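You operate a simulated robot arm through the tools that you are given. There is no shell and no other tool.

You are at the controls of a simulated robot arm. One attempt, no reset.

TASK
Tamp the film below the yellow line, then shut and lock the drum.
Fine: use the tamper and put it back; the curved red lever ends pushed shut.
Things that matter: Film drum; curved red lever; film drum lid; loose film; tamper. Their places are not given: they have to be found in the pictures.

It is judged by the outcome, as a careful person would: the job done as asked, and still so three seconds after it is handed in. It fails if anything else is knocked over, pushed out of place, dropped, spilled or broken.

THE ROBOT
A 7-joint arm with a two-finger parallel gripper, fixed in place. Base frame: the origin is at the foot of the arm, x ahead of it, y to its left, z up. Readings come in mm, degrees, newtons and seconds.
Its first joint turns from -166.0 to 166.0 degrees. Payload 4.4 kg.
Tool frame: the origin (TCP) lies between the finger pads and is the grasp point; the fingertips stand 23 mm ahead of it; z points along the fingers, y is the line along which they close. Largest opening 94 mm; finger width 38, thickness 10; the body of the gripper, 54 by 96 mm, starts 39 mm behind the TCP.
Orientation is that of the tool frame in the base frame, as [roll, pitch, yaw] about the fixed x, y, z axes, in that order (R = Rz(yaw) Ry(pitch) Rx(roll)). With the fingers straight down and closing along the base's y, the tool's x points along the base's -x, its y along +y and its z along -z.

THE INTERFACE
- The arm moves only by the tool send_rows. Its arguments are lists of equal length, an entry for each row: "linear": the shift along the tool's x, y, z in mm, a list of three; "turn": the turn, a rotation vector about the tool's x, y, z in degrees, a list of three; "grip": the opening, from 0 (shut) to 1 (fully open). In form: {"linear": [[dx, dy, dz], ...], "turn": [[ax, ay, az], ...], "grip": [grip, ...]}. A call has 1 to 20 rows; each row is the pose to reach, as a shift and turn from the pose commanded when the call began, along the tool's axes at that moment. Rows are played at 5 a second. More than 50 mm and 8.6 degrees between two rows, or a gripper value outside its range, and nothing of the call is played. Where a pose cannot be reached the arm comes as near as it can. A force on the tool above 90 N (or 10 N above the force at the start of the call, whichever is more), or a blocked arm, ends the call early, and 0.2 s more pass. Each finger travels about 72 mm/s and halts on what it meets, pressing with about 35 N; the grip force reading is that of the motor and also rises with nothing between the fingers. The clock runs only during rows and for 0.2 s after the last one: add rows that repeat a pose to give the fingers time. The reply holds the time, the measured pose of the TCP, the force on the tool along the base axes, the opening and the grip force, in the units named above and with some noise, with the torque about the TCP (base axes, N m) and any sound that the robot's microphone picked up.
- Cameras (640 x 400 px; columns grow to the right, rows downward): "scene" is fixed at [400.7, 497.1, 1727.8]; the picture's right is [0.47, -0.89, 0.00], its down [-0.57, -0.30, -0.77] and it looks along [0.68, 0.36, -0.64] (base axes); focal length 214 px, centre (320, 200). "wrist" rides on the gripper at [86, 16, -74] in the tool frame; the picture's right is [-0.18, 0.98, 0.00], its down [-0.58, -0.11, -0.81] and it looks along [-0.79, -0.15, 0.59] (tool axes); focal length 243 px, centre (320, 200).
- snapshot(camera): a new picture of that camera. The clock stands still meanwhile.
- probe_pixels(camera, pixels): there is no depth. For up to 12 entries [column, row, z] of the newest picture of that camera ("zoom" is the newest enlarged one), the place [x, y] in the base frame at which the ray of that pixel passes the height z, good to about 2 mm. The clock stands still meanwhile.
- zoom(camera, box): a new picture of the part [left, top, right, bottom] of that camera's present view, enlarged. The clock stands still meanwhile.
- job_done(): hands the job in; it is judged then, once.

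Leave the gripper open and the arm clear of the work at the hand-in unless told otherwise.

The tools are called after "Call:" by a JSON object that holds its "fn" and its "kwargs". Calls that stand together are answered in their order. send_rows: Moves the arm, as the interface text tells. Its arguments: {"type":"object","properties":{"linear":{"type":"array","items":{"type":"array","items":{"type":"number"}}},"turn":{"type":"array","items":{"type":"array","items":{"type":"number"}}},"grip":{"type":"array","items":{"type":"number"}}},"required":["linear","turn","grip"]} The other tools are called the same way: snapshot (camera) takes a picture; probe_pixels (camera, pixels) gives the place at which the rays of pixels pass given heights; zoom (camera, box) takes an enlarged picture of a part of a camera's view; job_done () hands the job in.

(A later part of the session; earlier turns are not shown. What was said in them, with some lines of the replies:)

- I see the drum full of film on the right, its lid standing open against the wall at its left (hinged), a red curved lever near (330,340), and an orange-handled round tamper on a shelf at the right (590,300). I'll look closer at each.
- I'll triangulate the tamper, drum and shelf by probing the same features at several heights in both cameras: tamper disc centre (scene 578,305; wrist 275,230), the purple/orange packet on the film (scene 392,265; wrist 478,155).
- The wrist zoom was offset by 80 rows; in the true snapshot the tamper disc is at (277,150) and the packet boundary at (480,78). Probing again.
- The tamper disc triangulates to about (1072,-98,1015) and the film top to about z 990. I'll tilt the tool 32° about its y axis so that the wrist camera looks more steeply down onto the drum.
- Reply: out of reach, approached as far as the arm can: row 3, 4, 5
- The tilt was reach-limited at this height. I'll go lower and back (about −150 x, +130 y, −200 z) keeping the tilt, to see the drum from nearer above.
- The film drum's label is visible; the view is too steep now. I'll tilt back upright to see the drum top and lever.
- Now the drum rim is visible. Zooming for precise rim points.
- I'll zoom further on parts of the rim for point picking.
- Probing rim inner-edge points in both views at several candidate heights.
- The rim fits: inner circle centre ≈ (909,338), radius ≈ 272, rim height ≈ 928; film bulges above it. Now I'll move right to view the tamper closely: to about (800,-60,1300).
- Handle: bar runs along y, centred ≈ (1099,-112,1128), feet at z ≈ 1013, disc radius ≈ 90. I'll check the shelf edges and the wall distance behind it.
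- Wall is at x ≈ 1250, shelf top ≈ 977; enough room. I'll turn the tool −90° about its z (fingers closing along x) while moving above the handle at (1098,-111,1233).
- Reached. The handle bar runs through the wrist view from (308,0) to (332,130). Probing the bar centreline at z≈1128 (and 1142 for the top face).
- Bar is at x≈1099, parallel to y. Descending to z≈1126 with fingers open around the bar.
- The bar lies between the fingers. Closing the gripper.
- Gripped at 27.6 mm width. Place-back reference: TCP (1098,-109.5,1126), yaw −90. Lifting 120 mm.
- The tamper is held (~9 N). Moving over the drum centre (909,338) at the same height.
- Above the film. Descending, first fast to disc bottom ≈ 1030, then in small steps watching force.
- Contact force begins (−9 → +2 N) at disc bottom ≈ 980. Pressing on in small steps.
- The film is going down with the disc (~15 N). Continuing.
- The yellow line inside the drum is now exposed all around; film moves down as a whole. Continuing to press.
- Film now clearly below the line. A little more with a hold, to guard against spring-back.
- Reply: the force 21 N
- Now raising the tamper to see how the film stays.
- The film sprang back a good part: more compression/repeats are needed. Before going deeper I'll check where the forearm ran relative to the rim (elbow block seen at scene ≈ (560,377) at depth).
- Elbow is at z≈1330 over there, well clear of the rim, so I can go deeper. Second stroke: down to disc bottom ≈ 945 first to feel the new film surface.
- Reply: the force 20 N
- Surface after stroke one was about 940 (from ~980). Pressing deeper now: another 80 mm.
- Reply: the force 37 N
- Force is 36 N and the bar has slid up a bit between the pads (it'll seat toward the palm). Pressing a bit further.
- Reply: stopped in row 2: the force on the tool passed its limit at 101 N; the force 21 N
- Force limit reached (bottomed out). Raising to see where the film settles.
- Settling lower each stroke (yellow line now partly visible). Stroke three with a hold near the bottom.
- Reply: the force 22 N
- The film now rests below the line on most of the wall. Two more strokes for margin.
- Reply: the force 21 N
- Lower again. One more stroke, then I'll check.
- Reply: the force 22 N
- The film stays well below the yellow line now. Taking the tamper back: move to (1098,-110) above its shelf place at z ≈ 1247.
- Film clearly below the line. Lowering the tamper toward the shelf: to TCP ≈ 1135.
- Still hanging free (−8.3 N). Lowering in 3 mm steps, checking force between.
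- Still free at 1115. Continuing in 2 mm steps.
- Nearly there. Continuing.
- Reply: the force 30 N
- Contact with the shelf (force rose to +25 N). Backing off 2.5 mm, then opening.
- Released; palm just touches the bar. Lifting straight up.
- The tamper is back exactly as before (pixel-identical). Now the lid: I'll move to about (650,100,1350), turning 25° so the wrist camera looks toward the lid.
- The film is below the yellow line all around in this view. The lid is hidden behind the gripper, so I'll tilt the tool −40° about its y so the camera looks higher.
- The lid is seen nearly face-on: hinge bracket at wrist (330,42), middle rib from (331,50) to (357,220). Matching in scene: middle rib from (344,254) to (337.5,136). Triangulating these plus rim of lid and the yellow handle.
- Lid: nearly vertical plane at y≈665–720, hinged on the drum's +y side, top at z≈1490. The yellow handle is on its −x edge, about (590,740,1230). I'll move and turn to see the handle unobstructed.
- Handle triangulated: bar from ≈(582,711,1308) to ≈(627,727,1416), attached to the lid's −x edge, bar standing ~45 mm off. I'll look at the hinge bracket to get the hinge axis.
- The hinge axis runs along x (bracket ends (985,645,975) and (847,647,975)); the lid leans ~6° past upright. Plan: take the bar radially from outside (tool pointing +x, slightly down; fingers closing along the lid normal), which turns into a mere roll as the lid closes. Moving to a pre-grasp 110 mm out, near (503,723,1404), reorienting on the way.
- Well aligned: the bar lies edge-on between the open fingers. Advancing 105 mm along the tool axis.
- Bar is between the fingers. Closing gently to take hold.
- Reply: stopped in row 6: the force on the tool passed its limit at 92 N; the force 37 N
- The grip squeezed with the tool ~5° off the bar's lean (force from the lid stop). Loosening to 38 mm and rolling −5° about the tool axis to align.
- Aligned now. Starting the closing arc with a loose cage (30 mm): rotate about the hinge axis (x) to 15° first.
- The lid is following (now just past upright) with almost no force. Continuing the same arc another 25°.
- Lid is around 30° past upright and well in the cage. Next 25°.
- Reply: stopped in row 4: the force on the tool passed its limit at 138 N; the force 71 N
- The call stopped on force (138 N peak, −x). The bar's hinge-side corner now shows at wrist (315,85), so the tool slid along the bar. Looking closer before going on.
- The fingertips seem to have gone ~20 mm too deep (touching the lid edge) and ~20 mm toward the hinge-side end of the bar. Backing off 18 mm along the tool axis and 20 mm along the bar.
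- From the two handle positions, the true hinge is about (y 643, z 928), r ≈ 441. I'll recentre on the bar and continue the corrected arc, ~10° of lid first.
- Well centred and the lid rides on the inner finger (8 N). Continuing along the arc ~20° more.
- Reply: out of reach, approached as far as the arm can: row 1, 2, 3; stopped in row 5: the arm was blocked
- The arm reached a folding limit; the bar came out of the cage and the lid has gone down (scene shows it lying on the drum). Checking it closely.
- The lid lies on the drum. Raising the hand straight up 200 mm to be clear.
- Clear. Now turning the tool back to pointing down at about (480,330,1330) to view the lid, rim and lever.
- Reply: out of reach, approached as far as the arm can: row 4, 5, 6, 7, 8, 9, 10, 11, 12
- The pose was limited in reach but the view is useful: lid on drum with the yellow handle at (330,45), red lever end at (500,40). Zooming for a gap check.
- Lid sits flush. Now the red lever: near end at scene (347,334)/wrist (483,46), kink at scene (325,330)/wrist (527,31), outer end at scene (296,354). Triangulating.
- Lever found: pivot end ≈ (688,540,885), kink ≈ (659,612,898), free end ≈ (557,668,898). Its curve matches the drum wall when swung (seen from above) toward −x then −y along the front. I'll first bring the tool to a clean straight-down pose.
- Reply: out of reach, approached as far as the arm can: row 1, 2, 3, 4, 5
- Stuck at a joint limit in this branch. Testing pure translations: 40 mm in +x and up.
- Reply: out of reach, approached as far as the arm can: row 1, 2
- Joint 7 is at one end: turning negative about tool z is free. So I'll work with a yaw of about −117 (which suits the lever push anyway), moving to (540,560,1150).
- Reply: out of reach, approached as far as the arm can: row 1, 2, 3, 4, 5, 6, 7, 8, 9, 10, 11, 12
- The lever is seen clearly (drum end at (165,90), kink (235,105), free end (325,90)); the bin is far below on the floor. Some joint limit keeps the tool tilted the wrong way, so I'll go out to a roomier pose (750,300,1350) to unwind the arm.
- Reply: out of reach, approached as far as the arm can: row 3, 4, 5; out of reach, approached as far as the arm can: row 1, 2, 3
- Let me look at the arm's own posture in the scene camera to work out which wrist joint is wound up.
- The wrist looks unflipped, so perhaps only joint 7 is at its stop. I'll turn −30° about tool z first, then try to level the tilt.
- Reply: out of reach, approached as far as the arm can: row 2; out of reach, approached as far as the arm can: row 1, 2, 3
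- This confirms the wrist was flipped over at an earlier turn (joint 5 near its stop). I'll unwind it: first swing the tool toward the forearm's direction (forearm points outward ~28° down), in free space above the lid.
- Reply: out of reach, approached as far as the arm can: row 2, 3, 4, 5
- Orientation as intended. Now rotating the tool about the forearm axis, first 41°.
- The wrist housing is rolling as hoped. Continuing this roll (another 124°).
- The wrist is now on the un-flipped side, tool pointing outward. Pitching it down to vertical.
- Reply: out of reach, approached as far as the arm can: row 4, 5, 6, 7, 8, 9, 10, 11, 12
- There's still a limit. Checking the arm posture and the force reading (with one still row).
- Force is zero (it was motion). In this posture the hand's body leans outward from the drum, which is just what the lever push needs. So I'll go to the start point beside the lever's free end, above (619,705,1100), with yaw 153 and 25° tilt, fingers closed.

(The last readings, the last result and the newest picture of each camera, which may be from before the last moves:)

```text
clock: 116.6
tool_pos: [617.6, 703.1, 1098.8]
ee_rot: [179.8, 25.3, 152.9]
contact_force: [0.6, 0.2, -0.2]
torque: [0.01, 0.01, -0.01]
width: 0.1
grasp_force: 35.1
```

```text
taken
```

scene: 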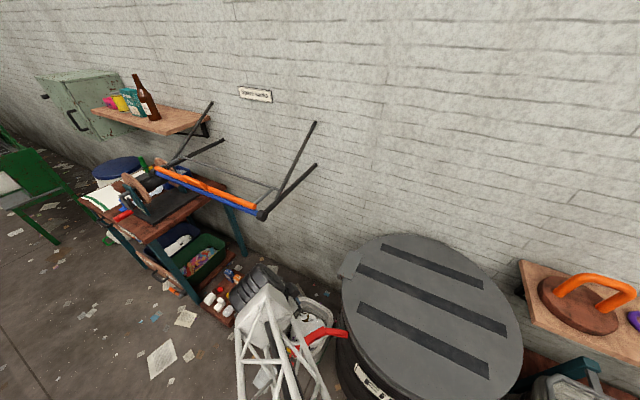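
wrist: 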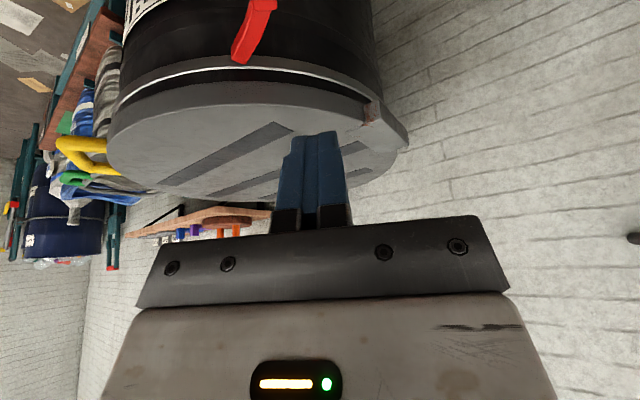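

Pose reached without limits. The wrist view shows the lid closed and the lever at (250,30). Zooming on it.

Call:
{"fn": "zoom", "kwargs": {"camera": "wrist", "box": [100, 0, 420, 200]}}

Call:
{"fn": "zoom", "kwargs": {"camera": "scene", "box": [220, 260, 380, 400]}}

Call:
{"fn": "probe_pixels", "kwargs": {"camera": "wrist", "pixels": [[240, 58, 880], [240, 58, 890], [240, 58, 900], [262, 3, 890], [262, 3, 900], [262, 3, 910]]}}

```text
2.00 times, centred on (260, 100) of wrist
```

zoom: 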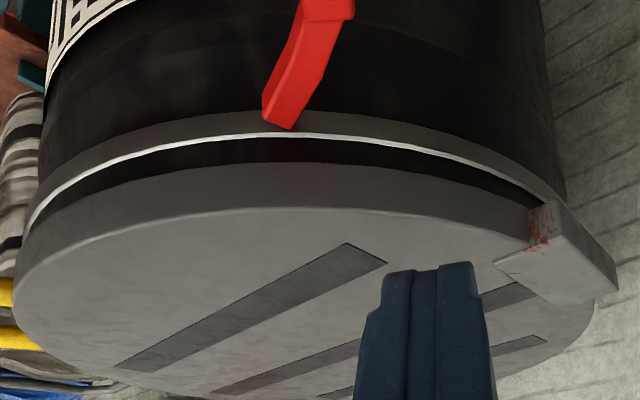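

```text
2.86 times, centred on (300, 330) of scene
```

zoom: 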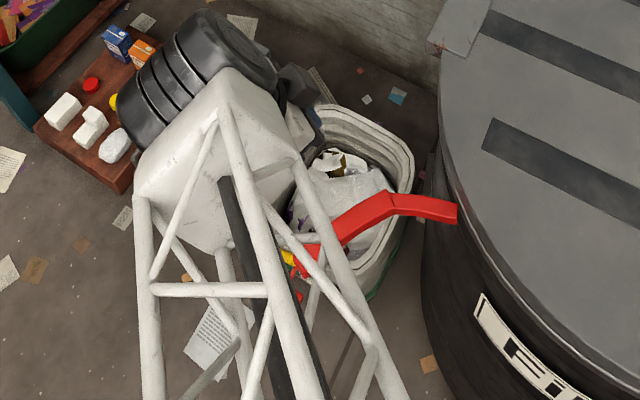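

```text
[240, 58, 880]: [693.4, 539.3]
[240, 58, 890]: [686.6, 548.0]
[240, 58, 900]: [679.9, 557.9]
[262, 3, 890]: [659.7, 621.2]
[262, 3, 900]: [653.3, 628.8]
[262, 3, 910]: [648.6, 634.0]
```

I see a dark band between the drum's ridge and the lid; checking the lid's height by triangulating a rib corner (scene (357.3,312.5) / wrist (273.5,121.5)) and the lid edge.

Call:
{"fn": "probe_pixels", "kwargs": {"camera": "scene", "pixels": [[357.3, 312.5, 940], [357.3, 312.5, 960], [357.3, 312.5, 980], [361, 301.5, 940], [361, 301.5, 960], [361, 301.5, 980]]}}

Call:
{"fn": "probe_pixels", "kwargs": {"camera": "wrist", "pixels": [[273.5, 121.5, 940], [273.5, 121.5, 960], [273.5, 121.5, 980], [293.5, 131.5, 940], [293.5, 131.5, 960], [293.5, 131.5, 980]]}}

```text
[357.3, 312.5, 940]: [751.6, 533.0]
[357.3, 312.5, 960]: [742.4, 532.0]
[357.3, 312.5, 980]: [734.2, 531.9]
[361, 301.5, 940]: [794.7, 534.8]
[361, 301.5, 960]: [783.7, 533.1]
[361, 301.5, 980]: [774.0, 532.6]
```

```text
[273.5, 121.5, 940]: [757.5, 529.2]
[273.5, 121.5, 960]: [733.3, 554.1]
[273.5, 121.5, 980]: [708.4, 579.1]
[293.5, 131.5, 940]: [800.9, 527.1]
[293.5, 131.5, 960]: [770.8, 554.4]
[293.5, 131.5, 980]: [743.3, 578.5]
```

Call:
{"fn": "probe_pixels", "kwargs": {"camera": "scene", "pixels": [[488.9, 378.9, 930], [488.9, 378.9, 950], [488.9, 378.9, 970], [488.9, 378.9, 990]]}}

Call:
{"fn": "probe_pixels", "kwargs": {"camera": "wrist", "pixels": [[157.5, 181, 930], [157.5, 181, 950], [157.5, 181, 970], [157.5, 181, 990]]}}

Call:
{"fn": "zoom", "kwargs": {"camera": "wrist", "box": [100, 80, 280, 210]}}

```text
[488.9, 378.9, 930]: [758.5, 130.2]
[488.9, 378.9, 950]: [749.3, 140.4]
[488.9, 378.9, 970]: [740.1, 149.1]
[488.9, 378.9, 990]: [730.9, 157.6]
```

```text
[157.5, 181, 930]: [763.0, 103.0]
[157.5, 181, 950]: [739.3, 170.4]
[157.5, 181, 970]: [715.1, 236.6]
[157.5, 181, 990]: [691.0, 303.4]
```

```text
3.08 times, centred on (190, 145) of wrist
```

zoom: 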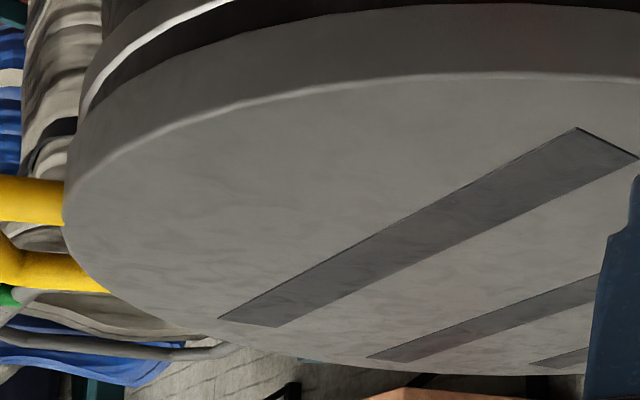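

The lid top is level (z≈941 both near the hinge and at the far side): closed. Now descending beside the lever's free end to TCP z≈905.

Call:
{"fn": "send_rows", "kwargs": {"linear": [[17, 0, 36], [34, 0, 72], [50, 0, 108], [66, 0, 142], [82, 0, 176], [82, 0, 176]], "turn": [[0, 0, 0], [0, 0, 0], [0, 0, 0], [0, 0, 0], [0, 0, 0], [0, 0, 0]], "grip": [0, 0, 0, 0, 0, 0]}}

Call:
{"fn": "snapshot", "kwargs": {"camera": "wrist"}}

Call:
{"fn": "zoom", "kwargs": {"camera": "scene", "box": [220, 260, 380, 400]}}

```text
clock: 118.0
tool_pos: [615.2, 708.3, 904.1]
ee_rot: [179.7, 25.2, 152.9]
contact_force: [0.0, 0.0, 0.2]
torque: [0.01, -0.02, 0.0]
width: 0.0
grasp_force: 35.2
```

```text
taken
```

wrist: 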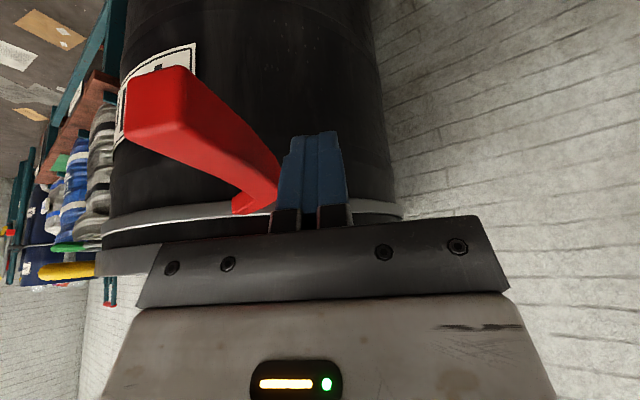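

```text
2.86 times, centred on (300, 330) of scene
```

zoom: 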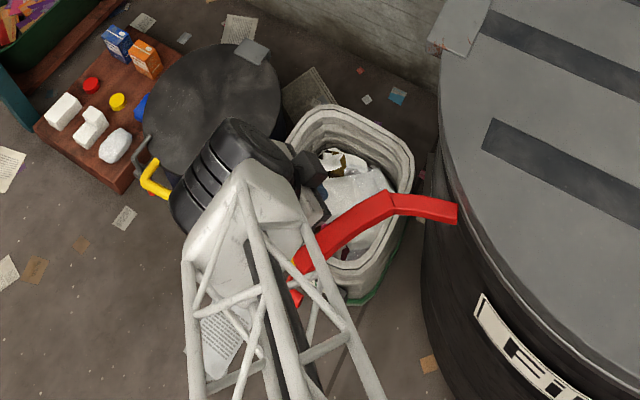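

The lever's body is a bit lower (z ≈ 858–895), so I'll lower another 18 mm, then start the push along an arc about the pivot (688,540).

Call:
{"fn": "send_rows", "kwargs": {"linear": [[3.8, 0, 8], [7.6, 0, 16.3], [7.6, 0, 16.3]], "turn": [[0, 0, 0], [0, 0, 0], [0, 0, 0]], "grip": [0, 0, 0]}}

Call:
{"fn": "zoom", "kwargs": {"camera": "wrist", "box": [90, 30, 410, 240]}}

```text
clock: 118.8
tool_pos: [614.2, 708.1, 886.7]
ee_rot: [179.7, 25.2, 153.0]
contact_force: [0.0, 0.4, 0.7]
torque: [-0.03, -0.01, 0.01]
width: 0.0
grasp_force: 34.8
```

```text
1.90 times, centred on (250, 135) of wrist
```

zoom: 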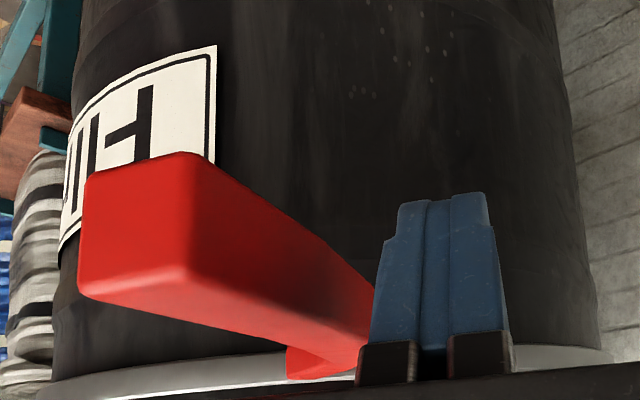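

Fingers sit right beside the lever's push side. Pushing along the arc, first ~20°.

Call:
{"fn": "send_rows", "kwargs": {"linear": [[4.9, -23.5, -2.3], [8.8, -37.7, -4.1], [18.5, -63.2, -8.6], [24.7, -92.2, -11.5], [24.7, -92.2, -11.5]], "turn": [[0, 0, 0], [0, 0, 0], [0, 0, 0], [0, 0, 0], [0, 0, 0]], "grip": [0, 0, 0, 0, 0]}}

Call:
{"fn": "snapshot", "kwargs": {"camera": "wrist"}}

Call:
{"fn": "zoom", "kwargs": {"camera": "scene", "box": [220, 260, 380, 400]}}

```text
clock: 120.0
tool_pos: [549.2, 636.5, 889.1]
ee_rot: [179.6, 25.2, 152.9]
contact_force: [0.2, -0.5, -0.6]
torque: [0.0, -0.01, 0.02]
width: 0.1
grasp_force: 34.9
```

```text
taken
```

wrist: 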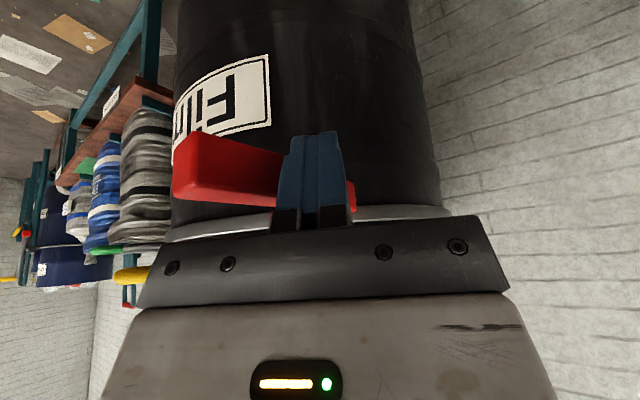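

```text
2.86 times, centred on (300, 330) of scene
```

zoom: 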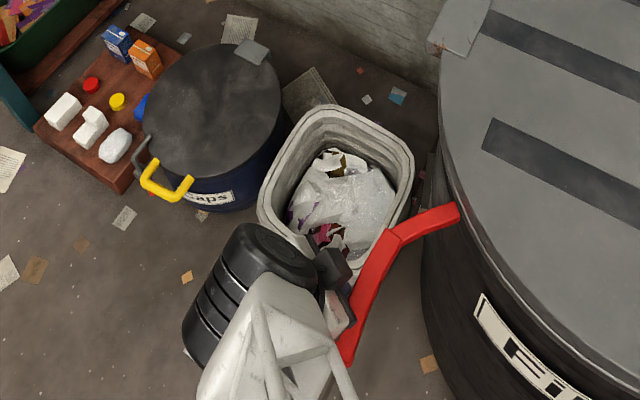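

The lever is swinging round with hardly any force. Continuing along the arc.

Call:
{"fn": "send_rows", "kwargs": {"linear": [[2.6, -28.4, -1.2], [-0.6, -58, 0.3], [-8.4, -86.4, 3.9], [-20.6, -113, 9.6], [-36.7, -136.8, 17.1], [-36.7, -136.8, 17.1]], "turn": [[0, 0, 0], [0, 0, 0], [0, 0, 0], [0, 0, 0], [0, 0, 0], [0, 0, 0]], "grip": [0, 0, 0, 0, 0, 0]}}

Call:
{"fn": "snapshot", "kwargs": {"camera": "wrist"}}

Call:
{"fn": "zoom", "kwargs": {"camera": "scene", "box": [260, 260, 420, 400]}}

```text
clock: 121.4
tool_pos: [518.6, 496.7, 887.0]
ee_rot: [179.8, 25.3, 152.8]
contact_force: [-0.6, -0.7, -1.1]
torque: [0.04, 0.05, -0.04]
width: 0.0
grasp_force: 34.7
```

```text
taken
```

wrist: 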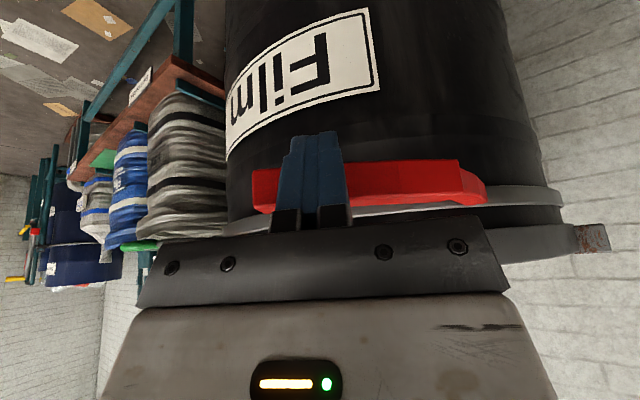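

```text
2.86 times, centred on (340, 330) of scene
```

zoom: 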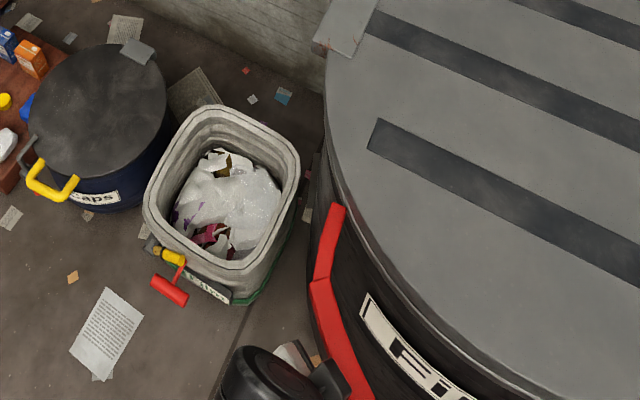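

Lever nearly along the drum wall. Pushing on inward in smaller steps.

Call:
{"fn": "send_rows", "kwargs": {"linear": [[-12, -10, 5], [-23, -19, 10.7], [-34, -27, 16], [-45.8, -35.2, 21.3], [-45.8, -35.2, 21.3]], "turn": [[0, 0, 0], [0, 0, 0], [0, 0, 0], [0, 0, 0], [0, 0, 0]], "grip": [0, 0, 0, 0, 0]}}

Call:
{"fn": "snapshot", "kwargs": {"camera": "wrist"}}

Call:
{"fn": "zoom", "kwargs": {"camera": "scene", "box": [300, 280, 440, 400]}}

```text
clock: 122.6
tool_pos: [550.5, 442.4, 887.5]
ee_rot: [179.7, 25.3, 152.8]
contact_force: [-1.4, -0.8, 0.2]
torque: [-0.04, 0.04, 0.02]
width: 0.0
grasp_force: 35.3
```

```text
taken
```

wrist: 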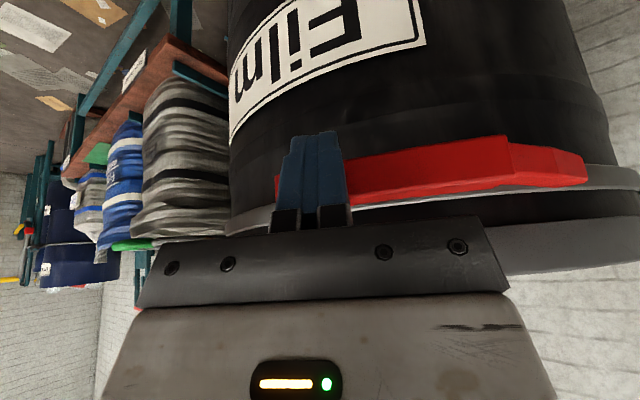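

```text
3.33 times, centred on (370, 340) of scene
```

zoom: 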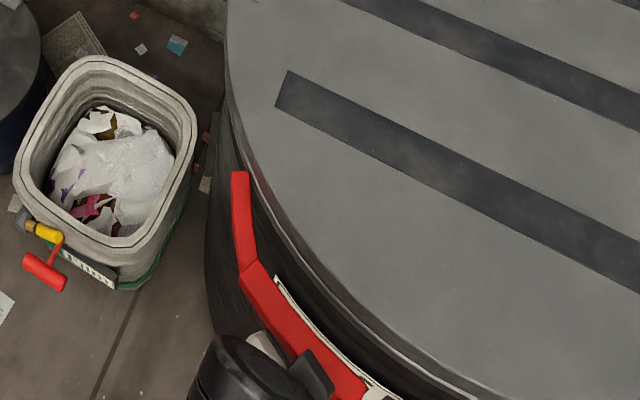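

Still moving freely. Pushing inward (toward +x) in small steps until it seats.

Call:
{"fn": "send_rows", "kwargs": {"linear": [[-10, 0.5, 4.5], [-20, 0.9, 9], [-29, 1.3, 13.5], [-38.9, 1.7, 18.1], [-38.9, 1.7, 18.1]], "turn": [[0, 0, 0], [0, 0, 0], [0, 0, 0], [0, 0, 0], [0, 0, 0]], "grip": [0, 0, 0, 0, 0]}}

Call:
{"fn": "snapshot", "kwargs": {"camera": "wrist"}}

Call:
{"fn": "zoom", "kwargs": {"camera": "scene", "box": [300, 280, 440, 400]}}

```text
clock: 123.0
tool_pos: [551.2, 441.5, 887.1]
ee_rot: [179.9, 25.1, 153.2]
contact_force: [-38.8, 13.1, 10.2]
torque: [0.16, 0.2, 0.23]
width: 0.0
grasp_force: 35.1
stopped in row 1: the force on the tool passed its limit at 122 N (the readings are from after the stop); the commanded pose is now the measured one
```

```text
taken
```

wrist: 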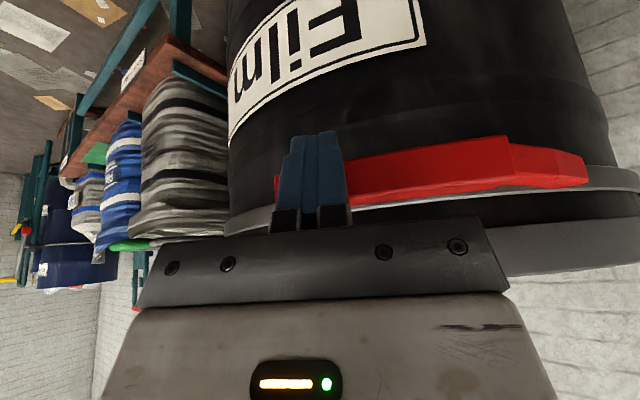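

```text
3.33 times, centred on (370, 340) of scene
```

zoom: 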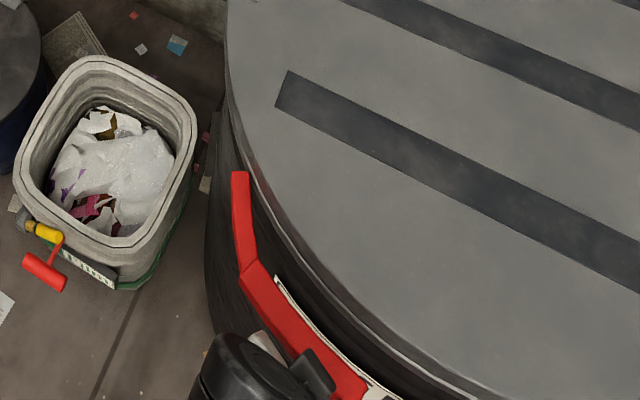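

A hard stop: 122 N at once. Checking whether the lever lies along the drum: probing the lever's top edge points in scene (near end (346,332), kink (345,362)).

Call:
{"fn": "probe_pixels", "kwargs": {"camera": "scene", "pixels": [[343, 332, 895], [348, 333, 895], [343, 363, 895], [348, 358, 895], [380, 396, 895], [388, 392, 895]]}}

Call:
{"fn": "send_rows", "kwargs": {"linear": [[8, 0, -3], [30, 0, -14], [60, 0, -30], [90, 0, -60], [100, 0, -110], [100, 0, -160], [100, 0, -160]], "turn": [[0, 0, 0], [0, 0, 0], [0, 0, 0], [0, 0, 0], [0, 0, 0], [0, 0, 0], [0, 0, 0]], "grip": [0, 0, 0, 0, 0, 0, 0]}}

Call:
{"fn": "snapshot", "kwargs": {"camera": "wrist"}}

Call:
{"fn": "zoom", "kwargs": {"camera": "scene", "box": [300, 280, 440, 400]}}

```text
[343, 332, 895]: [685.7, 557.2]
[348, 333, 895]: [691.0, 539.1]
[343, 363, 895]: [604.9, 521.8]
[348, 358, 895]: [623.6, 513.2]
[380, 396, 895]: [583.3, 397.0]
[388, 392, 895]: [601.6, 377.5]
```

```text
refused: row 5 steps farther than a row can; nothing moved
```

```text
taken
```

wrist: 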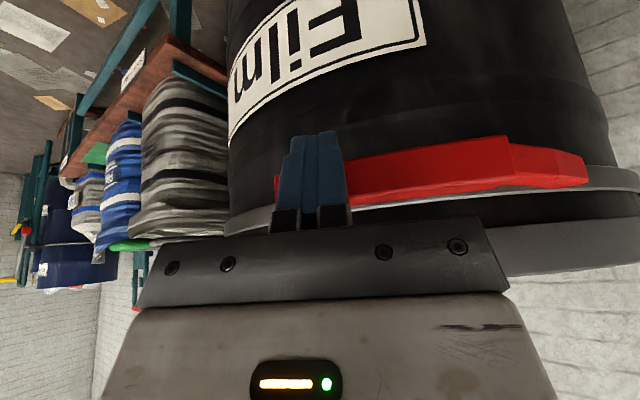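

```text
3.33 times, centred on (370, 340) of scene
```

zoom: 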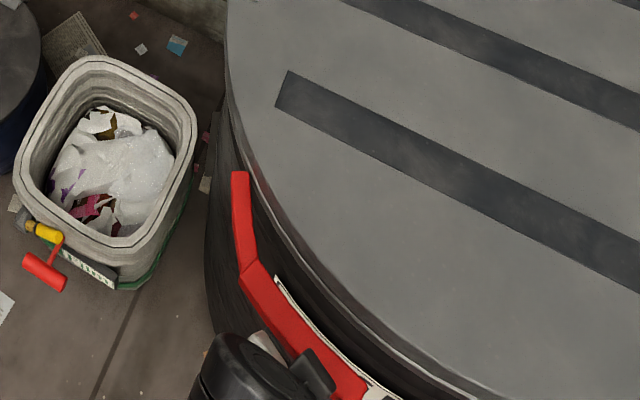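

The lever's two ends lie at the drum wall (free end inner edge r≈310, near end r≈297), so it is fully in against the drum: the stop is real. Backing the hand outward, then up, to check it stays.

Call:
{"fn": "send_rows", "kwargs": {"linear": [[10, 0, -5], [30, 0, -14], [61, 0, -28], [44, 0, -64], [27, 0, -101], [10, 0, -137], [-7, 0, -173], [-23, 0, -210], [-23, 0, -210]], "turn": [[0, 0, 0], [0, 0, 0], [0, 0, 0], [0, 0, 0], [0, 0, 0], [0, 0, 0], [0, 0, 0], [0, 0, 0], [0, 0, 0]], "grip": [0, 0, 0, 0, 0, 0, 0, 0, 0]}}

Call:
{"fn": "snapshot", "kwargs": {"camera": "wrist"}}

Call:
{"fn": "snapshot", "kwargs": {"camera": "scene"}}

Call:
{"fn": "zoom", "kwargs": {"camera": "scene", "box": [300, 280, 440, 400]}}

```text
clock: 125.0
tool_pos: [491.4, 471.3, 1087.8]
ee_rot: [179.8, 25.0, 153.1]
contact_force: [0.3, 0.3, -0.1]
torque: [0.0, 0.01, 0.02]
width: 0.0
grasp_force: 35.4
```

```text
taken
```

wrist: 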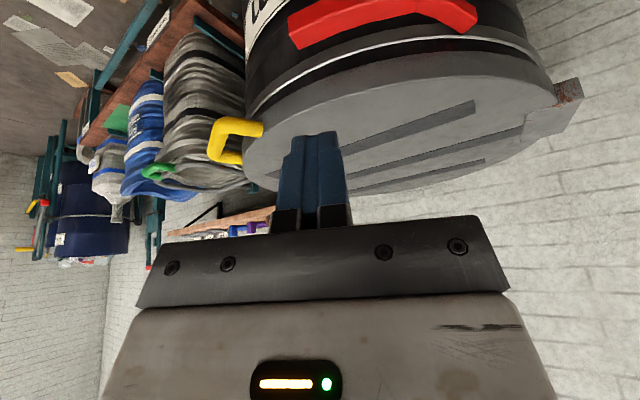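

```text
taken
```

scene: 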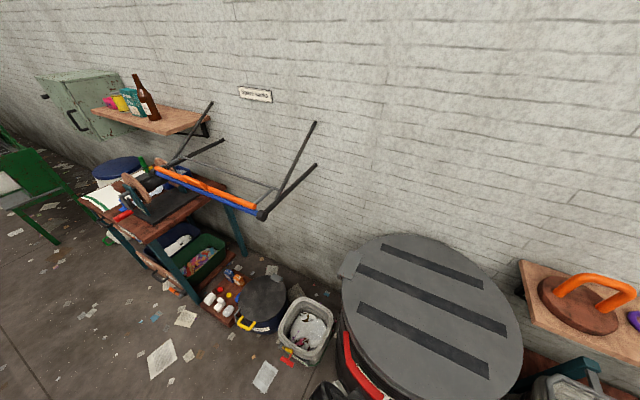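

```text
3.33 times, centred on (370, 340) of scene
```

zoom: 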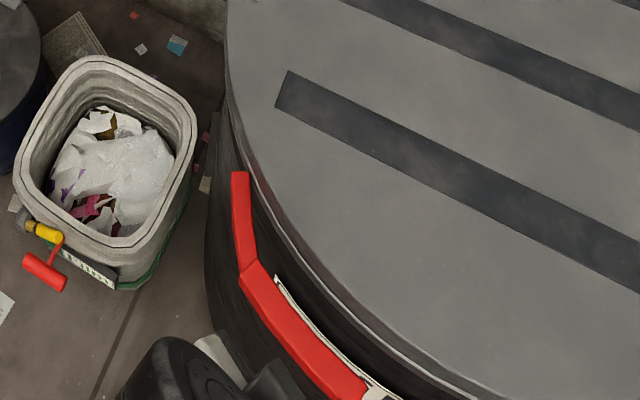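

Call:
{"fn": "zoom", "kwargs": {"camera": "wrist", "box": [220, 0, 600, 200]}}

Call:
{"fn": "send_rows", "kwargs": {"linear": [[0, 0, -40], [0, 0, -80], [0, 0, -120], [0, 0, -120], [0, 0, -120], [0, 0, -120]], "turn": [[0, 0, 0], [0, 0, 0], [0, 0, 0], [0, 0, 0], [0, 0, 0], [0, 0, 0]], "grip": [0, 0.4, 0.7, 1, 1, 1]}}

Call:
{"fn": "snapshot", "kwargs": {"camera": "wrist"}}

Call:
{"fn": "snapshot", "kwargs": {"camera": "scene"}}

```text
1.68 times, centred on (410, 100) of wrist
```

zoom: 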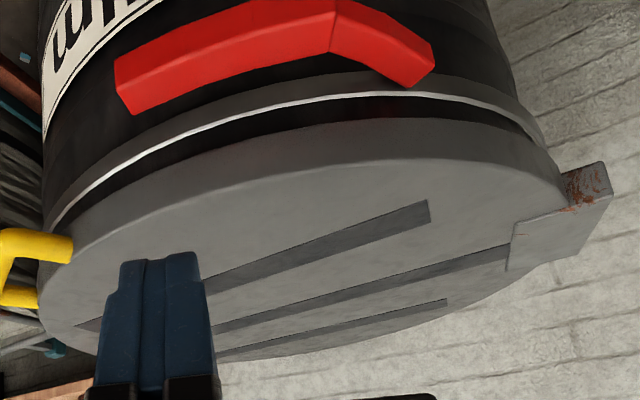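

```text
clock: 126.4
tool_pos: [442.7, 492.6, 1199.3]
ee_rot: [179.8, 25.0, 153.1]
contact_force: [0.4, 0.6, -0.1]
torque: [-0.03, 0.0, 0.0]
width: 94.1
grasp_force: 0.1
```

```text
taken
```

wrist: 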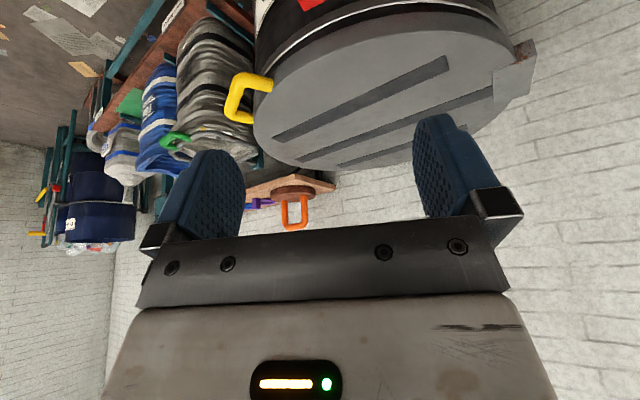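

```text
taken
```

scene: 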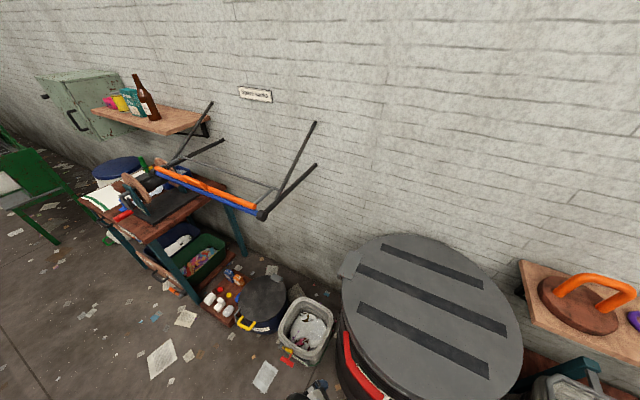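

The lid is level and closed. The lever lies shut against the drum and has stayed there. The tamper is back in its original place, the gripper is open, and the arm is clear. Handing in.

Call:
{"fn": "job_done", "kwargs": {}}

```text
The job is handed in.
```

I tamped the film below the yellow line, closed the drum lid and pushed the red lever shut. The job is handed in, but no verdict came back with it.

- **Film:** It took five strokes, because it sprang back after each of the early ones. After the last stroke it sat below the yellow line wherever I could see, in both cameras.
- **Tamper:** It is back on its shelf, and its position looks the same as at the start.
- **Lid:** I did not lower it under control all the way. Partway down the arm hit a folding limit, the handle slipped out of the fingers, and the lid dropped the last stretch by itself. It now sits level on the drum, within about 3 mm from the hinge side to the far side.
- **Lever:** I pushed it round until it hit a hard stop against the drum wall, and it stayed there after I backed off. I heard no click, so I am judging it locked by position alone.
- **Surroundings:** I saw nothing else knocked over or moved. The gripper is open and the arm is clear of the drum.
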